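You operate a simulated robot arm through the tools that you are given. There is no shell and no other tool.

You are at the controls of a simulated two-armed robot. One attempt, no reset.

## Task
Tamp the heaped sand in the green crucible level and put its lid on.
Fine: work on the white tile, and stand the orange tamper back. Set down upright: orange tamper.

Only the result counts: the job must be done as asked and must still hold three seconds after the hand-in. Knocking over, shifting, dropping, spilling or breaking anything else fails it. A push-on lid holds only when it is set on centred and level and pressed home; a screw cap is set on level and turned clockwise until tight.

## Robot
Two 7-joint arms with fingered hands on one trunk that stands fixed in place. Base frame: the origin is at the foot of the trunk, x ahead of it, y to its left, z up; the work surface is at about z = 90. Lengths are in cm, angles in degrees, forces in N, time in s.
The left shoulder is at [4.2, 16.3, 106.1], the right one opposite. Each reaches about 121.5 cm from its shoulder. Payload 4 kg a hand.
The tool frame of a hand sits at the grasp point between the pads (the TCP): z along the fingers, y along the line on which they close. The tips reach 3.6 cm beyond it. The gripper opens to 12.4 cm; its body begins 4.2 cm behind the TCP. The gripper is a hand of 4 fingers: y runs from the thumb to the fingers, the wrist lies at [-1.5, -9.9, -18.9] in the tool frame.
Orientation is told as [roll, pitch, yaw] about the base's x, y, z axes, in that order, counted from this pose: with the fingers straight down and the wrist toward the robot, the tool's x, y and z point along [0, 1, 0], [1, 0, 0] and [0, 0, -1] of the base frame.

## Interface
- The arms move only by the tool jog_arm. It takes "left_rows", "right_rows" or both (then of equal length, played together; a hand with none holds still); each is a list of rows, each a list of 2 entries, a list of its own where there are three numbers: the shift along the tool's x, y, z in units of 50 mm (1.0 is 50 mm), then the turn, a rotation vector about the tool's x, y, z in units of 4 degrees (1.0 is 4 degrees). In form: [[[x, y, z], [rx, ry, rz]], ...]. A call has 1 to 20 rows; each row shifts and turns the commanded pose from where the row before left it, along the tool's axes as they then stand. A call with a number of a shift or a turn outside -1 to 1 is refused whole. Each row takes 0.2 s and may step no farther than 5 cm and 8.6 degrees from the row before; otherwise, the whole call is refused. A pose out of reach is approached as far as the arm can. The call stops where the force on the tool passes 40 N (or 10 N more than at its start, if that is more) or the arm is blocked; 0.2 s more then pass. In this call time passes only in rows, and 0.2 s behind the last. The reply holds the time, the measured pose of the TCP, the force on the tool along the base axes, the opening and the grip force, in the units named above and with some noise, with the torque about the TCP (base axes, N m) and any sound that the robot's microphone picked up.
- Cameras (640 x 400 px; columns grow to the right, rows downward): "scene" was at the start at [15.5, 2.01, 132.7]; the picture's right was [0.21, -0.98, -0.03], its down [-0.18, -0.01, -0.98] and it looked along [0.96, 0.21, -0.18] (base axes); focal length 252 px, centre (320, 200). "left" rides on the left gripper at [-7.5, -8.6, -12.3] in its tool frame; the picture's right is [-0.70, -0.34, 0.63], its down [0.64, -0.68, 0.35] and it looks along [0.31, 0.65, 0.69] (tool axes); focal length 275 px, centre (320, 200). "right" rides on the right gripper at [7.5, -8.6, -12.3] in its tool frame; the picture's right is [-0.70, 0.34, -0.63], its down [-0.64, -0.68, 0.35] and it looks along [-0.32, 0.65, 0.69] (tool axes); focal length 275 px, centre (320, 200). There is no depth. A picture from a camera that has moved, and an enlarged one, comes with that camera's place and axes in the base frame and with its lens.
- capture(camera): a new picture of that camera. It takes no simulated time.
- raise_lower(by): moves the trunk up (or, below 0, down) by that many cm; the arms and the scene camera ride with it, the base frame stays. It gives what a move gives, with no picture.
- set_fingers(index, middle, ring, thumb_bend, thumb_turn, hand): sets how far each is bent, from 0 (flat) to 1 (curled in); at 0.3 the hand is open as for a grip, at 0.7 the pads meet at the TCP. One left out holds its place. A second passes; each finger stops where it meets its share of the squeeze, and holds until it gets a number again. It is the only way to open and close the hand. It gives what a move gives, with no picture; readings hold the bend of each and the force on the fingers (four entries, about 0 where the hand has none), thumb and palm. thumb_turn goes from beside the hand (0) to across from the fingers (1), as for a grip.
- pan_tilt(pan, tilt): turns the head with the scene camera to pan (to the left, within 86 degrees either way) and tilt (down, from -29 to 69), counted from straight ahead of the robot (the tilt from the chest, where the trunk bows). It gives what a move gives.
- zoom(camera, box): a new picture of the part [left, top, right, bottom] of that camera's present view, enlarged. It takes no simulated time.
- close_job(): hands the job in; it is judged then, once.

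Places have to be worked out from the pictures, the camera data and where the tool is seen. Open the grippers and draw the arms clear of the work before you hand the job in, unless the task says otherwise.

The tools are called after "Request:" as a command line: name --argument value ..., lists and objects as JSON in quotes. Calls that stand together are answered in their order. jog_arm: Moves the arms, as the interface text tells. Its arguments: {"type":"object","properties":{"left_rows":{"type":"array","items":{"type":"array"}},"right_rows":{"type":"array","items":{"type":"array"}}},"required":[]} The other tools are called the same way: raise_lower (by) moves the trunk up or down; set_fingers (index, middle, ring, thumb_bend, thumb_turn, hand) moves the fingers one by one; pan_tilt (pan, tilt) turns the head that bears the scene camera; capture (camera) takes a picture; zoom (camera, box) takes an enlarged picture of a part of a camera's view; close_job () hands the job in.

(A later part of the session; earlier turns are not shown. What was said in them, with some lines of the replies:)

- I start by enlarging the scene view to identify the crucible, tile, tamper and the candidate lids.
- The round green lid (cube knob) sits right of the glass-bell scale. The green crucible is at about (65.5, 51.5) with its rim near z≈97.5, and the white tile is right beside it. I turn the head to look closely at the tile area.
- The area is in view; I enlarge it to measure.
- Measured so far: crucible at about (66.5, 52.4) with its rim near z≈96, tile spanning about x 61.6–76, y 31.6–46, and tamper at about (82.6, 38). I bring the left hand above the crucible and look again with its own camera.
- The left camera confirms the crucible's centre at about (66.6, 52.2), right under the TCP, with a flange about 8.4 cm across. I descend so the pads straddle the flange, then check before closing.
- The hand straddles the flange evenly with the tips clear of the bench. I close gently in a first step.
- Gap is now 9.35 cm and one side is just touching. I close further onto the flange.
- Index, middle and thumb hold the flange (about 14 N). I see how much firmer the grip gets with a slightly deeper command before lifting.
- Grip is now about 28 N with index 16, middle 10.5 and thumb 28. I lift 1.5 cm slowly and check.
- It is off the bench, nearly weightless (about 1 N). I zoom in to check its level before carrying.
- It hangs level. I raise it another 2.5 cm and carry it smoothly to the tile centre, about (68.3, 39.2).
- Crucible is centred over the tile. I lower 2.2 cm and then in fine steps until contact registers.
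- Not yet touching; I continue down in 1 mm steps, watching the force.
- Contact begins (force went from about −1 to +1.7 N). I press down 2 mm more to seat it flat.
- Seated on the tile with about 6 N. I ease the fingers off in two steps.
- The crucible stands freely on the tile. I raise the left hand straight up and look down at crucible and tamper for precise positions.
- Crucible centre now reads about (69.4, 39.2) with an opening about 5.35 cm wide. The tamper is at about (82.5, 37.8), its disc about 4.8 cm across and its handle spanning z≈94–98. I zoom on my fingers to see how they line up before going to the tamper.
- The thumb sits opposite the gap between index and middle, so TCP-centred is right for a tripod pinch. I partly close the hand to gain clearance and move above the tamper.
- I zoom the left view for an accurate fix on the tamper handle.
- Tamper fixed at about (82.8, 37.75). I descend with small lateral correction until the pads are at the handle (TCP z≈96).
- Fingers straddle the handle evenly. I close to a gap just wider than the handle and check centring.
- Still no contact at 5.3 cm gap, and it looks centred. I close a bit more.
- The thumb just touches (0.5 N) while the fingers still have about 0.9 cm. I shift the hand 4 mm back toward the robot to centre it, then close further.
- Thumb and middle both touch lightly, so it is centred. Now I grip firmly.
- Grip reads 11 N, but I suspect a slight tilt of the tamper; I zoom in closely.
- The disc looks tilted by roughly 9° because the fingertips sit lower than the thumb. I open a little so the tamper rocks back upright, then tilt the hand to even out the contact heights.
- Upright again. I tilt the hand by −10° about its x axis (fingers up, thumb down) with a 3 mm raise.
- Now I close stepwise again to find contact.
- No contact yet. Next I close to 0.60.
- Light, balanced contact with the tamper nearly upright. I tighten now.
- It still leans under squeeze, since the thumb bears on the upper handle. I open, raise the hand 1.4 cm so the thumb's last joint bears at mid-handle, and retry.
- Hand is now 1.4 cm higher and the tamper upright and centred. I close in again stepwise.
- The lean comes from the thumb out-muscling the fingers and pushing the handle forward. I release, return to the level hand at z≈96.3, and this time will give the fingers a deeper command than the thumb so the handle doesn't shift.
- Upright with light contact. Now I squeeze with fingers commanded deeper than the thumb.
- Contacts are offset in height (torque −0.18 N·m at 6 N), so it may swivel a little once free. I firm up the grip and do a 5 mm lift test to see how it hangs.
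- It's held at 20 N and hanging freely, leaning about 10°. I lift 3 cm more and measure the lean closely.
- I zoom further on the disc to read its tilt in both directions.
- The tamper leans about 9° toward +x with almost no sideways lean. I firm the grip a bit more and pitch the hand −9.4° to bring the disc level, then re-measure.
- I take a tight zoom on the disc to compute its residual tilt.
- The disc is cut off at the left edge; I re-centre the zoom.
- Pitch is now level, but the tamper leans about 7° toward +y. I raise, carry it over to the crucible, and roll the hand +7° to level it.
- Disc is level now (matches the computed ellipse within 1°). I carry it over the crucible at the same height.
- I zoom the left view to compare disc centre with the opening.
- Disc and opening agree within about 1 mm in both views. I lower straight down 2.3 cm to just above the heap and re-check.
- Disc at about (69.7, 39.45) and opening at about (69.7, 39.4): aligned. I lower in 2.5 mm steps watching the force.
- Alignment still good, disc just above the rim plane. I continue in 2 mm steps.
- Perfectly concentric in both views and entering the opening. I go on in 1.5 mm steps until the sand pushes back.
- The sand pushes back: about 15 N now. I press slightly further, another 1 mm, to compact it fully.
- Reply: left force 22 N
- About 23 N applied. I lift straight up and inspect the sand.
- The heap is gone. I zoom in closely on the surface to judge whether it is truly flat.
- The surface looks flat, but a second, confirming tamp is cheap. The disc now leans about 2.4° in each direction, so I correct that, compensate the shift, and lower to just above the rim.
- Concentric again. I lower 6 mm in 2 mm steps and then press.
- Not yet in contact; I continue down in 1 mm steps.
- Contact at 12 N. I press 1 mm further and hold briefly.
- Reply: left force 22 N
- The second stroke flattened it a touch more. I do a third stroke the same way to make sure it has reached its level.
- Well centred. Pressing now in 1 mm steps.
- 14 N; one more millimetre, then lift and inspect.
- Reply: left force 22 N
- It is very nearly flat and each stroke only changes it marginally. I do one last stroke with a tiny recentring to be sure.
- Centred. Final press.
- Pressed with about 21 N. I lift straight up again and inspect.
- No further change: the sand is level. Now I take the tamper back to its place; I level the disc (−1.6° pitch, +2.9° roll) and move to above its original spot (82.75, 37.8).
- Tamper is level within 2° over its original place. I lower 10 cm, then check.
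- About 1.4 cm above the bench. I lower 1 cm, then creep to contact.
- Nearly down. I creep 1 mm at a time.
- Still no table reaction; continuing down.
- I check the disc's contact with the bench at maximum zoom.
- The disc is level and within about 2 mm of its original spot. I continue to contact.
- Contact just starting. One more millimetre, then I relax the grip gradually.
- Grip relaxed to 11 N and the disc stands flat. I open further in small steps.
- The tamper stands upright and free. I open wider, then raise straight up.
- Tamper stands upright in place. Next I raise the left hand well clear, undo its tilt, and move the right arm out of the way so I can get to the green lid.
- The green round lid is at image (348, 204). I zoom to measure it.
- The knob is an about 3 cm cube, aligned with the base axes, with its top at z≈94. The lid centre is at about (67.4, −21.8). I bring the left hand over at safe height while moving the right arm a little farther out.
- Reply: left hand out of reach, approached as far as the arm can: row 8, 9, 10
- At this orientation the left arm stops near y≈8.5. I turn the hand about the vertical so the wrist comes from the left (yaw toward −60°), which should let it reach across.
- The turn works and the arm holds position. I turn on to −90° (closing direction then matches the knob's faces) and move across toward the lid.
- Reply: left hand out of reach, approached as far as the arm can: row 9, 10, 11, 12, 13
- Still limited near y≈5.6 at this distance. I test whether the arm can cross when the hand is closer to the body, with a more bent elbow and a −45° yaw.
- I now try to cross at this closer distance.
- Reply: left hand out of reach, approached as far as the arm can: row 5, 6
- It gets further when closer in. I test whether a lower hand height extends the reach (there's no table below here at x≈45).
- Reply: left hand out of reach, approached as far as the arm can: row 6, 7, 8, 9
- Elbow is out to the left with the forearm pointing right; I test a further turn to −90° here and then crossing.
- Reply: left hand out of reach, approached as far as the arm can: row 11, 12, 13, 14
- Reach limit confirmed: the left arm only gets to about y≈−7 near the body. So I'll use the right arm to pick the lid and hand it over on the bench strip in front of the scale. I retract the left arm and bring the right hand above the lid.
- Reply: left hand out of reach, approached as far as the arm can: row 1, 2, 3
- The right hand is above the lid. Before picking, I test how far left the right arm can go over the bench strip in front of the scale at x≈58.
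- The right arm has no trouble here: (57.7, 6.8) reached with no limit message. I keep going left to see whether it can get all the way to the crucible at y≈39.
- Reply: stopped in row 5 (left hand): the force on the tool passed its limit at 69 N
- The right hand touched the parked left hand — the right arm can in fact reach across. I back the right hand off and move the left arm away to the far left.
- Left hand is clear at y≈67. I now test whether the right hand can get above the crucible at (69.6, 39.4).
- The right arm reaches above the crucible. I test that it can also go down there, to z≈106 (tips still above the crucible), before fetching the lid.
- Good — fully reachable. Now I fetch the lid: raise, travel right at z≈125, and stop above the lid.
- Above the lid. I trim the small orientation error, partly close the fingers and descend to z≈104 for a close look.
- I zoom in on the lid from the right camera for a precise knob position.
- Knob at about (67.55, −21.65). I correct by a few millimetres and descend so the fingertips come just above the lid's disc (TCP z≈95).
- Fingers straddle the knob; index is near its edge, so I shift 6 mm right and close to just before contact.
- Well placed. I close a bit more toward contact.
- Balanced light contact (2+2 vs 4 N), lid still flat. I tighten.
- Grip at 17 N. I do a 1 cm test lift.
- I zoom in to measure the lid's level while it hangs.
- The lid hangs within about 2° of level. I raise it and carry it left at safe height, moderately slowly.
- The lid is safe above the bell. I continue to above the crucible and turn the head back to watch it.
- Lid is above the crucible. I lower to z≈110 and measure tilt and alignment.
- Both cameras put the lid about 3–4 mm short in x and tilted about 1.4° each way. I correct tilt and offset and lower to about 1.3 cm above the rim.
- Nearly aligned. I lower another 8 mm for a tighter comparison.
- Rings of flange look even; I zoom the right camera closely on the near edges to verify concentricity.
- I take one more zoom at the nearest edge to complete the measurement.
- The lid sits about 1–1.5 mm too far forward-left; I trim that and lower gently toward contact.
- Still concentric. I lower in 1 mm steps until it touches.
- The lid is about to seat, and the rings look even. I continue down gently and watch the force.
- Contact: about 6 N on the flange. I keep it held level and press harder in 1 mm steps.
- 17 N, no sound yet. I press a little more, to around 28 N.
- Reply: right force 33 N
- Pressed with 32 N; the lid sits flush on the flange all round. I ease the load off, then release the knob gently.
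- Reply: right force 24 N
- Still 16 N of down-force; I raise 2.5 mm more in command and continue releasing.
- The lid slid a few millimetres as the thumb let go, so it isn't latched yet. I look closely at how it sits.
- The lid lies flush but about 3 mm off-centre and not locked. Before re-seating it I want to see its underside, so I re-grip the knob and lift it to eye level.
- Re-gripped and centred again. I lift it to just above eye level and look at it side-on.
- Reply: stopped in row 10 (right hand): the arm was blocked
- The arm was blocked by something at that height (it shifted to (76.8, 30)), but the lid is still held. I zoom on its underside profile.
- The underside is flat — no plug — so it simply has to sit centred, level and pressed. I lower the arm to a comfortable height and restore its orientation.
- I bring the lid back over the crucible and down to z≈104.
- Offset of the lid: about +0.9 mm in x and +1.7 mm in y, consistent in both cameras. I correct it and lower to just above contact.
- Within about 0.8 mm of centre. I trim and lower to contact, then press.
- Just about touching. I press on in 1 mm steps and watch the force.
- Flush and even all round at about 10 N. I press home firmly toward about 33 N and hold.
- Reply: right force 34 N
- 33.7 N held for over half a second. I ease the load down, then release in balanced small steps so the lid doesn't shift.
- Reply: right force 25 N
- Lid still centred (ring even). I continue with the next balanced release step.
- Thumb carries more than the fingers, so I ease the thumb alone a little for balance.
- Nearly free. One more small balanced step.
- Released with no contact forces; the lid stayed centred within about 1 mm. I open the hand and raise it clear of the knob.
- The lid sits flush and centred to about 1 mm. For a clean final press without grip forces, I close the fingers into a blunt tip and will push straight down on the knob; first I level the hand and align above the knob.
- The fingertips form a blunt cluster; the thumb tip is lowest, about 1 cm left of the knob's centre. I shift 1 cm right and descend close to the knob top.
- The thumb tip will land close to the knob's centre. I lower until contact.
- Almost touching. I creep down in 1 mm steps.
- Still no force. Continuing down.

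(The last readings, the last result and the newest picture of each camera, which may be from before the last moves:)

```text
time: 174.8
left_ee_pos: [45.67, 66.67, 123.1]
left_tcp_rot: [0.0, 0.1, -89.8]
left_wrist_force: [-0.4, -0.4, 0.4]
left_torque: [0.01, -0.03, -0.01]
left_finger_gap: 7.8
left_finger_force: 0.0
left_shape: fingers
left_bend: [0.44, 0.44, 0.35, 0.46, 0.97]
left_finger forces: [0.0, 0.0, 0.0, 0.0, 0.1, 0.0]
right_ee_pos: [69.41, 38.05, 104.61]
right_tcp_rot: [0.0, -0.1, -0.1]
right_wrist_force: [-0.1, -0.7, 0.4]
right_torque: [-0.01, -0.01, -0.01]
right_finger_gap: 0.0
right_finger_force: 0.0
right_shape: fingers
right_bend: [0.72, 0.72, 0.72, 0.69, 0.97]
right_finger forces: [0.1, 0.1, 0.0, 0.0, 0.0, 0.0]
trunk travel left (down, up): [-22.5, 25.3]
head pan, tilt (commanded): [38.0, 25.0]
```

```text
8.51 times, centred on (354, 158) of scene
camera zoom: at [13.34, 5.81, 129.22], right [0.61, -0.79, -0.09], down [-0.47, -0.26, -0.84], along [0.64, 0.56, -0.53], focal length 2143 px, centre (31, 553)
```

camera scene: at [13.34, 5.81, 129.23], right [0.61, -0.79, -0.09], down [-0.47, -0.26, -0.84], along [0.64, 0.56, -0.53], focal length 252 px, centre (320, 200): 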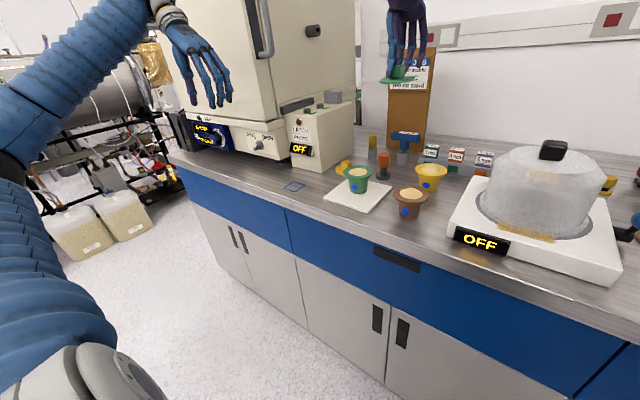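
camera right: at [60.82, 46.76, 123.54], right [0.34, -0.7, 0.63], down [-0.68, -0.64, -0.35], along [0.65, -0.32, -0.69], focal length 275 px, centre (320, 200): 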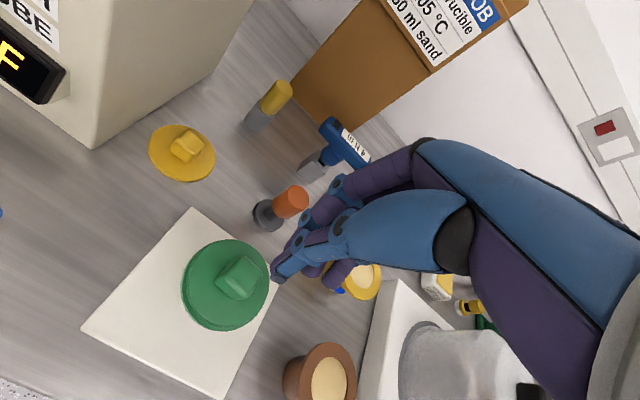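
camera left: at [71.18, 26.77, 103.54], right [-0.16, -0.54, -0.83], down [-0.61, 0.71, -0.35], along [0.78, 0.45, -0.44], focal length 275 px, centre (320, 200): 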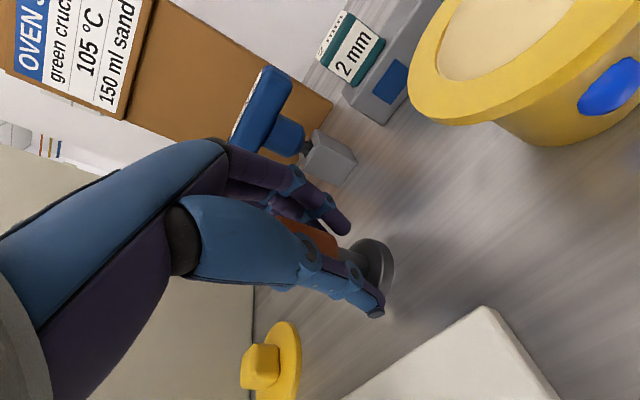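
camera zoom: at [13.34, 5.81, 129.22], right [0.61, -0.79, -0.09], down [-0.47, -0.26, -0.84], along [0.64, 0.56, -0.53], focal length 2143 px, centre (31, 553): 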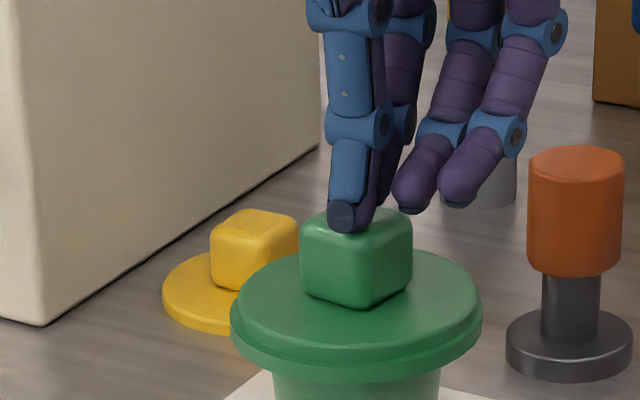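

The thumb tip is near the knob's front edge, so I shift 6 mm forward (raised 2 mm first) to press over its centre, then lower on.

Request:
jog_arm --right_rows '[[[0, 0, -0.06], [0, 0, 0]], [[0, 0.14, 0], [0, 0, 0]], [[0, 0, 0.04], [0, 0, 0]], [[0, 0, 0.02], [0, 0, 0]], [[0, 0, 0.02], [0, 0, 0]]]'

Request:
zoom --camera "scene" --box '[330, 135, 378, 182]'

Request:
zoom --camera "right" --box '[190, 190, 370, 350]'

```text
time: 176.0
left_ee_pos: [45.58, 66.56, 123.06]
left_tcp_rot: [-0.1, 0.1, -89.8]
left_wrist_force: [-0.4, -0.9, -0.6]
left_torque: [-0.01, -0.03, 0.01]
left_finger_gap: 7.78
left_finger_force: 0.1
left_shape: fingers
left_bend: [0.44, 0.44, 0.35, 0.46, 0.97]
left_finger forces: [0.1, 0.0, 0.0, 0.1, 0.0, 0.0]
right_ee_pos: [69.97, 38.11, 104.55]
right_tcp_rot: [-0.1, -0.1, -0.1]
right_wrist_force: [0.6, -0.3, 3.4]
right_torque: [0.03, -0.01, 0.01]
right_finger_gap: 0.01
right_finger_force: 0.1
right_shape: fingers
right_bend: [0.72, 0.72, 0.72, 0.71, 0.97]
right_finger forces: [0.0, 0.0, 0.0, 0.1, 0.0, 0.0]
trunk travel left (down, up): [-22.5, 25.3]
head pan, tilt (commanded): [38.0, 25.0]
```

```text
8.51 times, centred on (354, 158) of scene
camera zoom: at [13.31, 5.8, 129.23], right [0.61, -0.79, -0.09], down [-0.47, -0.26, -0.84], along [0.64, 0.56, -0.53], focal length 2143 px, centre (31, 553)
```

zoom: 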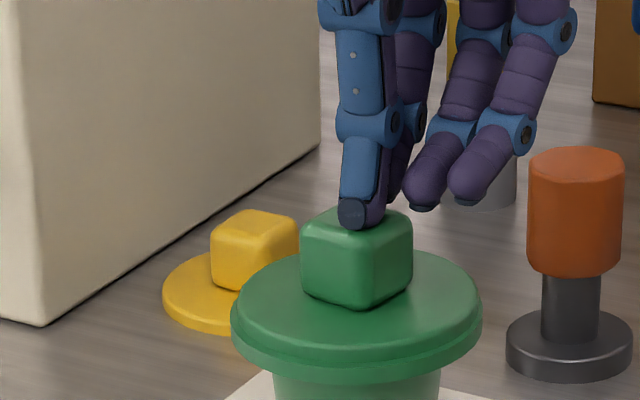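

```text
2.50 times, centred on (280, 270) of right
camera zoom: at [61.49, 45.65, 116.61], right [0.34, -0.7, 0.63], down [-0.68, -0.64, -0.35], along [0.65, -0.32, -0.69], focal length 688 px, centre (420, 25)
```

zoom: 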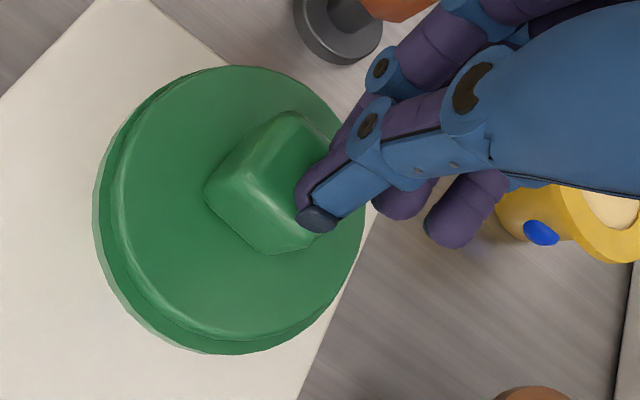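

Contact at 3.4 N, right at the knob's centre. I press down progressively.

Request:
jog_arm --right_rows '[[[0, 0, 0.02], [0, 0, 0]], [[0, 0, 0.02], [0, 0, 0]], [[0, 0, 0], [0, 0, 0]]]'

Request:
zoom --camera "scene" --box '[334, 152, 372, 180]'

```text
time: 176.8
left_ee_pos: [45.59, 66.55, 123.21]
left_tcp_rot: [0.0, 0.1, -89.8]
left_wrist_force: [-1.3, -0.6, 0.8]
left_torque: [0.0, -0.01, 0.02]
left_finger_gap: 7.79
left_finger_force: 0.0
left_shape: fingers
left_bend: [0.44, 0.44, 0.35, 0.46, 0.97]
left_finger forces: [0.0, 0.1, 0.1, 0.0, 0.0, 0.1]
right_ee_pos: [69.92, 38.03, 104.24]
right_tcp_rot: [0.0, -0.1, -0.1]
right_wrist_force: [-0.2, 0.6, 12.8]
right_torque: [0.13, 0.06, -0.02]
right_finger_gap: 0.0
right_finger_force: 8.2
right_shape: fingers
right_bend: [0.72, 0.72, 0.72, 0.7, 0.97]
right_finger forces: [0.0, 0.0, 0.0, 0.0, 16.6, 0.0]
trunk travel left (down, up): [-22.5, 25.3]
head pan, tilt (commanded): [38.0, 25.0]
```

```text
14.29 times, centred on (353, 166) of scene
camera zoom: at [13.25, 5.77, 129.25], right [0.61, -0.79, -0.09], down [-0.47, -0.26, -0.84], along [0.64, 0.56, -0.53], focal length 3597 px, centre (-151, 686)
```

zoom: 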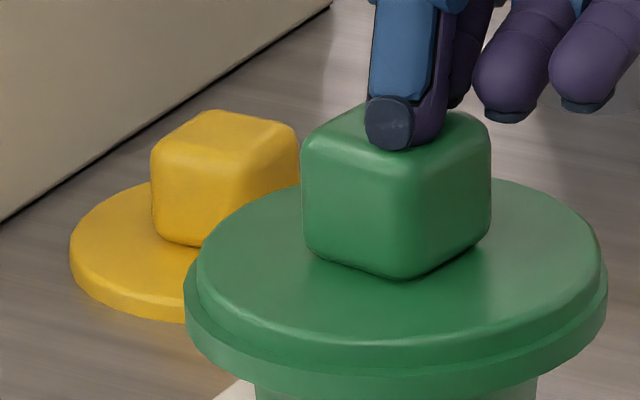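

12.8 N, straight down. I raise the pressure further.

Request:
jog_arm --right_rows '[[[0, 0, 0.02], [0, 0, 0]], [[0, 0, 0.02], [0, 0, 0]], [[0, 0, 0.02], [0, 0, 0]], [[0, 0, 0], [0, 0, 0]], [[0, 0, 0], [0, 0, 0]]]'

Request:
zoom --camera "scene" --box '[334, 152, 372, 180]'

```text
time: 178.0
left_ee_pos: [45.39, 66.47, 123.34]
left_tcp_rot: [0.0, 0.2, -89.8]
left_wrist_force: [0.4, 0.1, -1.0]
left_torque: [-0.04, -0.01, 0.0]
left_finger_gap: 7.79
left_finger_force: 0.2
left_shape: fingers
left_bend: [0.44, 0.44, 0.35, 0.46, 0.97]
left_finger forces: [0.0, 0.0, 0.0, 0.1, 0.0, 0.0]
right_ee_pos: [69.89, 37.98, 104.36]
right_tcp_rot: [0.0, -0.3, -0.3]
right_wrist_force: [0.4, 1.4, 39.7]
right_torque: [0.37, 0.42, 0.01]
right_finger_gap: 0.0
right_finger_force: 21.4
right_shape: fingers
right_bend: [0.72, 0.72, 0.72, 0.7, 0.97]
right_finger forces: [0.0, 0.2, 0.0, 0.0, 42.3, 0.0]
trunk travel left (down, up): [-22.5, 25.3]
head pan, tilt (commanded): [38.0, 25.0]
```

```text
14.29 times, centred on (353, 166) of scene
camera zoom: at [13.08, 5.69, 129.28], right [0.61, -0.79, -0.09], down [-0.47, -0.26, -0.85], along [0.64, 0.56, -0.53], focal length 3597 px, centre (-151, 686)
```

zoom: 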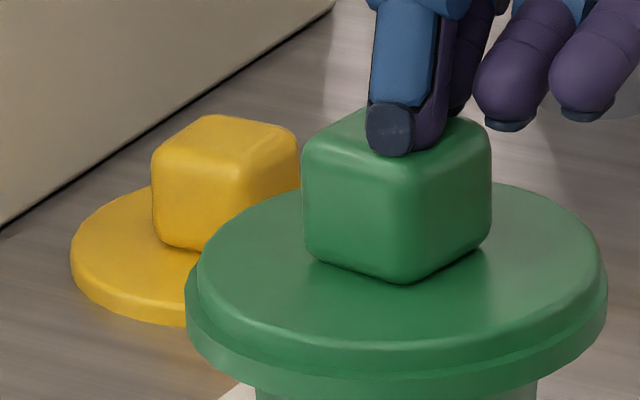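

Pressed straight down at about 40 N, lid flush and unmoved. I lift off vertically and inspect.

Request:
jog_arm --right_rows '[[[0, 0, -0.04], [0, 0, 0]], [[0, 0, -0.06], [0, 0, 0]], [[0, 0, -0.1], [0, 0, 0]], [[0, 0, -0.4], [0, 0, 0]], [[0, 0, -0.8], [0, 0, 0]], [[0, 0, -0.8], [0, 0, 0]], [[0, 0, -0.8], [0, 0, 0]], [[0, 0, -0.6], [0, 0, 0]]]'

Request:
zoom --camera "scene" --box '[334, 152, 372, 180]'

Request:
capture --camera "right"

```text
time: 179.8
left_ee_pos: [45.45, 66.56, 123.1]
left_tcp_rot: [-0.1, 0.0, -89.8]
left_wrist_force: [-0.2, 1.0, 0.6]
left_torque: [-0.01, -0.03, 0.02]
left_finger_gap: 7.75
left_finger_force: 0.1
left_shape: fingers
left_bend: [0.44, 0.44, 0.35, 0.46, 0.97]
left_finger forces: [0.1, 0.0, 0.1, 0.0, 0.1, 0.1]
right_ee_pos: [70.19, 38.04, 121.88]
right_tcp_rot: [-0.1, -0.1, -0.2]
right_wrist_force: [0.0, -0.3, -0.8]
right_torque: [-0.03, -0.01, -0.01]
right_finger_gap: 0.0
right_finger_force: 0.1
right_shape: fingers
right_bend: [0.72, 0.72, 0.72, 0.71, 0.97]
right_finger forces: [0.0, 0.0, 0.0, 0.0, 0.0, 0.1]
trunk travel left (down, up): [-22.5, 25.3]
head pan, tilt (commanded): [38.0, 25.0]
```

```text
14.29 times, centred on (353, 166) of scene
camera zoom: at [13.28, 5.79, 129.23], right [0.61, -0.79, -0.09], down [-0.47, -0.26, -0.84], along [0.64, 0.56, -0.53], focal length 3597 px, centre (-151, 686)
```

zoom: 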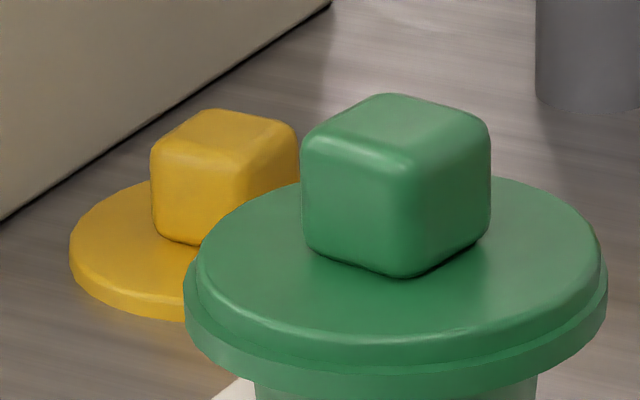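

```text
taken
camera right: at [61.67, 45.64, 133.96], right [0.34, -0.7, 0.63], down [-0.68, -0.64, -0.34], along [0.65, -0.32, -0.69], focal length 275 px, centre (320, 200)
```

right: 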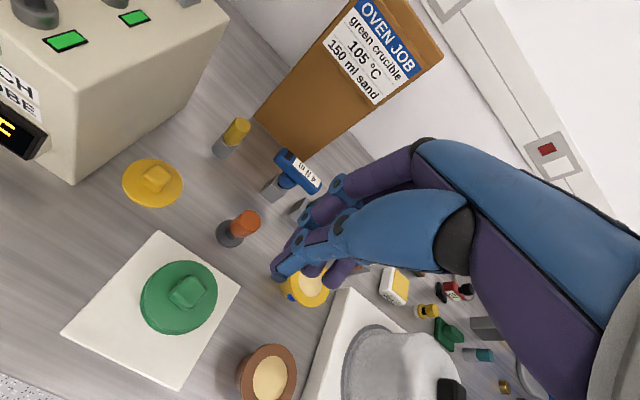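

The lid stayed put. I check concentricity in an unobstructed close-up from both cameras.

Request:
zoom --camera "right" --box '[130, 250, 230, 345]'

Request:
zoom --camera "scene" --box '[334, 160, 373, 190]'

Request:
zoom --camera "scene" --box '[300, 120, 480, 230]'

```text
4.21 times, centred on (180, 298) of right
camera zoom: at [61.67, 45.64, 133.96], right [0.34, -0.7, 0.63], down [-0.68, -0.64, -0.34], along [0.65, -0.32, -0.69], focal length 1159 px, centre (910, -210)
```

zoom: 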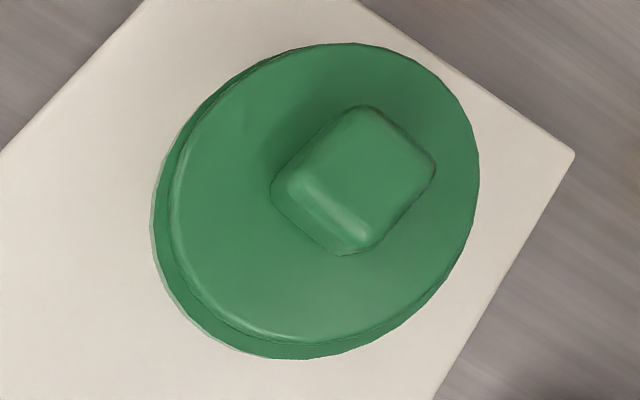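

```text
13.33 times, centred on (354, 175) of scene
camera zoom: at [13.28, 5.79, 129.23], right [0.61, -0.79, -0.09], down [-0.47, -0.26, -0.84], along [0.64, 0.56, -0.53], focal length 3357 px, centre (-127, 533)
```

zoom: 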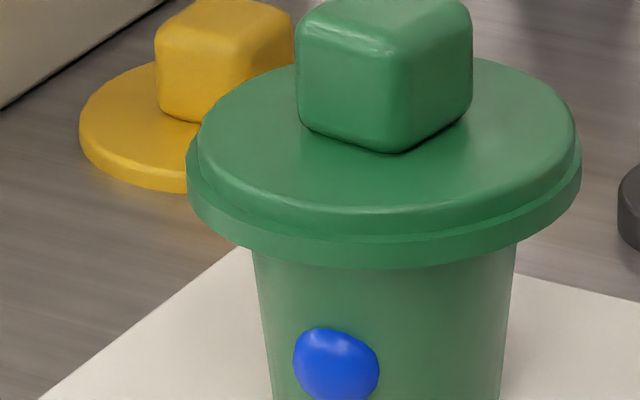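

```text
3.56 times, centred on (390, 175) of scene
camera zoom: at [13.28, 5.79, 129.23], right [0.61, -0.79, -0.09], down [-0.47, -0.26, -0.84], along [0.64, 0.56, -0.53], focal length 895 px, centre (71, 289)
```

zoom: 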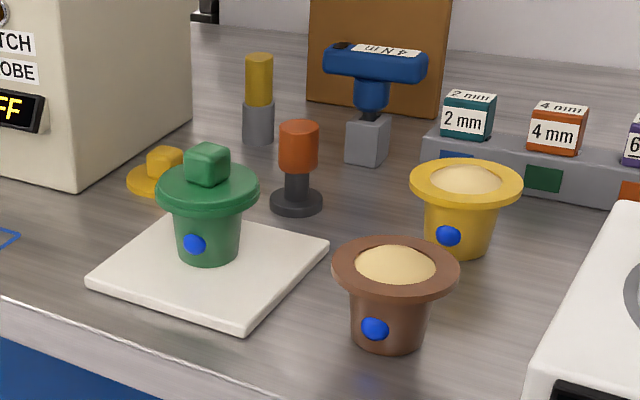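

Lid and flange are concentric within about a millimetre, the crucible is on the tile, the tamper upright, nothing else disturbed. I withdraw the right arm to the right at safe height.

Request:
jog_arm --right_rows '[[[0, 0, -0.6], [0, 0, 0]], [[-0.4, -0.05, 0], [0, 0, 0]], [[-0.8, -0.1, 0], [0, 0, 0]], [[-0.9, -0.1, 0], [0, 0, 0]], [[-0.9, -0.1, 0], [0, 0, 0]], [[-0.9, -0.1, 0], [0, 0, 0]], [[-0.9, -0.1, 0], [0, 0, 0]], [[-0.9, -0.1, 0], [0, 0, 0]], [[-0.9, -0.1, 0], [0, 0, 0]], [[-0.9, -0.1, 0], [0, 0, 0]], [[-0.9, -0.1, 0], [0, 0, 0]], [[-0.9, -0.1, 0], [0, 0, 0]], [[-0.9, -0.1, 0], [0, 0, 0]], [[-0.9, -0.1, -0.1], [0, 0, 0]], [[-0.9, -0.1, -0.2], [0, 0, 0]], [[-0.9, -0.1, -0.2], [0, 0, 0]], [[-0.9, -0.1, -0.2], [0, 0, 0]], [[-0.9, -0.1, -0.2], [0, 0, 0]], [[-0.5, 0, 0], [0, 0, 0]]]'

Request:
set_fingers --hand "right" --index 0.3 --middle 0.3 --ring 0.3 --thumb_bend 0.3

Request:
set_fingers --hand "left" --index 0.3 --middle 0.3 --ring 0.3 --thumb_bend 0.3

Request:
capture --camera "scene"

Request:
zoom --camera "scene" --box '[300, 120, 480, 230]'

```text
time: 183.8
left_ee_pos: [45.58, 66.51, 123.14]
left_tcp_rot: [-0.1, 0.1, -89.7]
left_wrist_force: [0.3, 0.3, -0.8]
left_torque: [0.01, 0.02, -0.01]
left_finger_gap: 7.77
left_finger_force: 0.0
left_shape: fingers
left_bend: [0.44, 0.44, 0.35, 0.46, 0.97]
left_finger forces: [0.1, 0.0, 0.0, 0.0, 0.1, 0.1]
right_ee_pos: [61.64, -37.89, 129.52]
right_tcp_rot: [-0.1, 0.0, -0.1]
right_wrist_force: [-0.9, -0.2, -1.1]
right_torque: [0.05, -0.01, -0.01]
right_finger_gap: 0.0
right_finger_force: 0.1
right_shape: fingers
right_bend: [0.72, 0.72, 0.72, 0.71, 0.97]
right_finger forces: [0.0, 0.1, 0.0, 0.0, 0.0, 0.1]
trunk travel left (down, up): [-22.5, 25.3]
head pan, tilt (commanded): [38.0, 25.0]
```

```text
time: 184.8
left_ee_pos: [45.58, 66.46, 123.06]
left_tcp_rot: [-0.1, 0.1, -89.8]
left_wrist_force: [0.1, 0.3, -0.1]
left_torque: [0.0, -0.02, -0.01]
left_finger_gap: 7.75
left_finger_force: 0.0
left_shape: fingers
left_bend: [0.44, 0.44, 0.35, 0.46, 0.97]
left_finger forces: [0.0, 0.0, 0.0, 0.0, 0.1, 0.0]
right_ee_pos: [61.63, -38.0, 129.56]
right_tcp_rot: [0.1, 0.1, -0.1]
right_wrist_force: [0.2, 0.2, 0.1]
right_torque: [0.0, -0.01, -0.03]
right_finger_gap: 12.3
right_finger_force: 0.0
right_shape: fingers
right_bend: [0.3, 0.3, 0.3, 0.3, 0.97]
right_finger forces: [0.0, 0.0, 0.0, 0.0, 0.0, 0.1]
trunk travel left (down, up): [-22.5, 25.3]
head pan, tilt (commanded): [38.0, 25.0]
```

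```text
time: 185.8
left_ee_pos: [45.66, 66.55, 123.03]
left_tcp_rot: [-0.1, 0.1, -89.8]
left_wrist_force: [0.3, -0.2, -0.6]
left_torque: [0.02, 0.0, -0.01]
left_finger_gap: 12.3
left_finger_force: 0.0
left_shape: fingers
left_bend: [0.3, 0.3, 0.3, 0.3, 0.97]
left_finger forces: [0.0, 0.0, 0.1, 0.0, 0.1, 0.0]
right_ee_pos: [61.68, -37.92, 129.63]
right_tcp_rot: [0.0, 0.1, -0.1]
right_wrist_force: [0.4, 0.6, -0.2]
right_torque: [-0.01, -0.03, -0.01]
right_finger_gap: 12.3
right_finger_force: 0.1
right_shape: fingers
right_bend: [0.3, 0.3, 0.3, 0.3, 0.97]
right_finger forces: [0.0, 0.0, 0.0, 0.1, 0.0, 0.0]
trunk travel left (down, up): [-22.5, 25.3]
head pan, tilt (commanded): [38.0, 25.0]
```

```text
taken
camera scene: at [13.33, 5.78, 129.22], right [0.61, -0.79, -0.09], down [-0.47, -0.26, -0.84], along [0.64, 0.56, -0.53], focal length 252 px, centre (320, 200)
```

scene: 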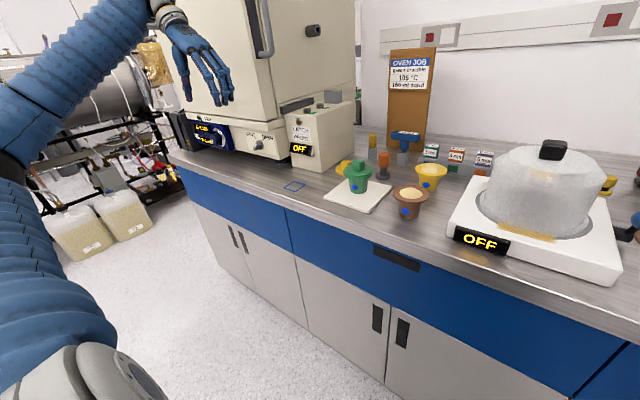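

```text
3.56 times, centred on (390, 175) of scene
camera zoom: at [13.33, 5.78, 129.22], right [0.61, -0.79, -0.09], down [-0.47, -0.26, -0.84], along [0.64, 0.56, -0.53], focal length 895 px, centre (71, 289)
```

zoom: 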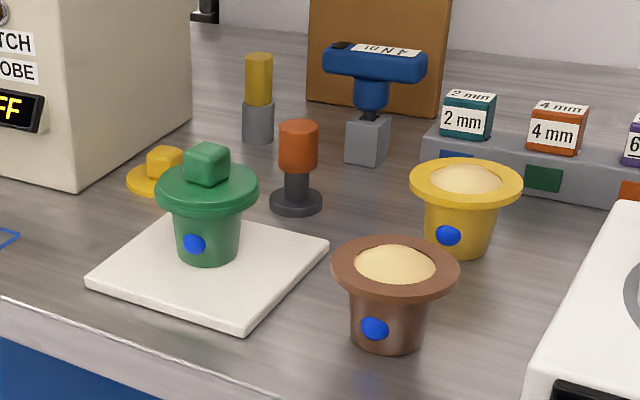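

Everything stands as required on this side and both hands are open and clear. I take one last look at the right side before handing in.

Request:
pan_tilt --pan 0 --tilt 25

Request:
capture --camera "scene"

```text
time: 186.8
left_ee_pos: [45.62, 66.53, 123.11]
left_tcp_rot: [-0.1, 0.1, -89.7]
left_wrist_force: [-0.4, 0.5, 0.4]
left_torque: [0.01, 0.0, -0.02]
left_finger_gap: 12.28
left_finger_force: 0.0
left_shape: fingers
left_bend: [0.3, 0.3, 0.3, 0.3, 0.97]
left_finger forces: [0.0, 0.0, 0.0, 0.1, 0.0, 0.0]
right_ee_pos: [61.6, -37.92, 129.61]
right_tcp_rot: [0.0, 0.0, -0.1]
right_wrist_force: [-0.3, 0.5, 0.3]
right_torque: [0.0, 0.02, 0.03]
right_finger_gap: 12.31
right_finger_force: 0.2
right_shape: fingers
right_bend: [0.3, 0.3, 0.3, 0.3, 0.97]
right_finger forces: [0.0, 0.1, 0.0, 0.1, 0.1, 0.1]
trunk travel left (down, up): [-22.5, 25.3]
head pan, tilt (commanded): [0.0, 25.0]
```

```text
taken
camera scene: at [15.26, 0.11, 128.93], right [0.0, -1.0, 0.0], down [-0.56, 0.0, -0.83], along [0.83, 0.0, -0.56], focal length 252 px, centre (320, 200)
```

scene: 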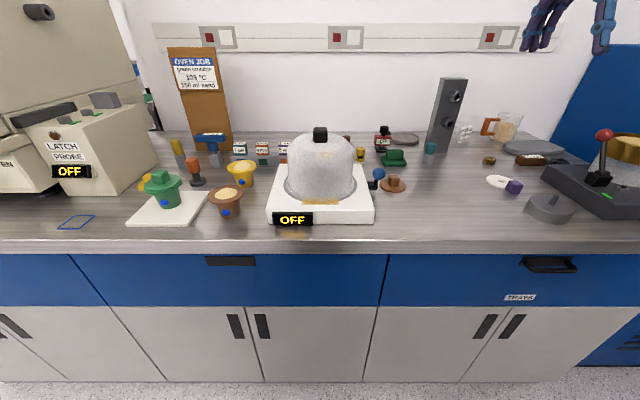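

The crucible is on the tile with its sand levelled and the lid on, the tamper is standing upright in its place, and everything else is undisturbed. Both hands are open and clear, so I hand in the job.

Request:
close_job

```text
The job is handed in.
```

The sand in the green crucible is tamped level, its lid is on, and I have handed the job in. I can't see the result of the judging.

- **Crucible:** I moved it onto the white tile and left it there.
- **Sand:** I tamped it four times at about 20–23 N. The last stroke changed nothing I could see.
- **Lid:** It sits flush, centred to about 1 mm. After the first press it slid about 3 mm as I let go, so I set it on again. I then pressed it down at about 34 N while holding it, and at about 40 N from above once released. I never heard a click, and its underside is flat, so it may simply be resting on the rim rather than locked.
- **Orange tamper:** It stands upright within a few millimetres of where it started.
- **Rest of the bench:** In the last pictures nothing else had moved, and I saw no spilled sand. While I was testing reach, my two hands bumped each other once at 69 N, away from any objects.

Both hands are open and clear of the work.
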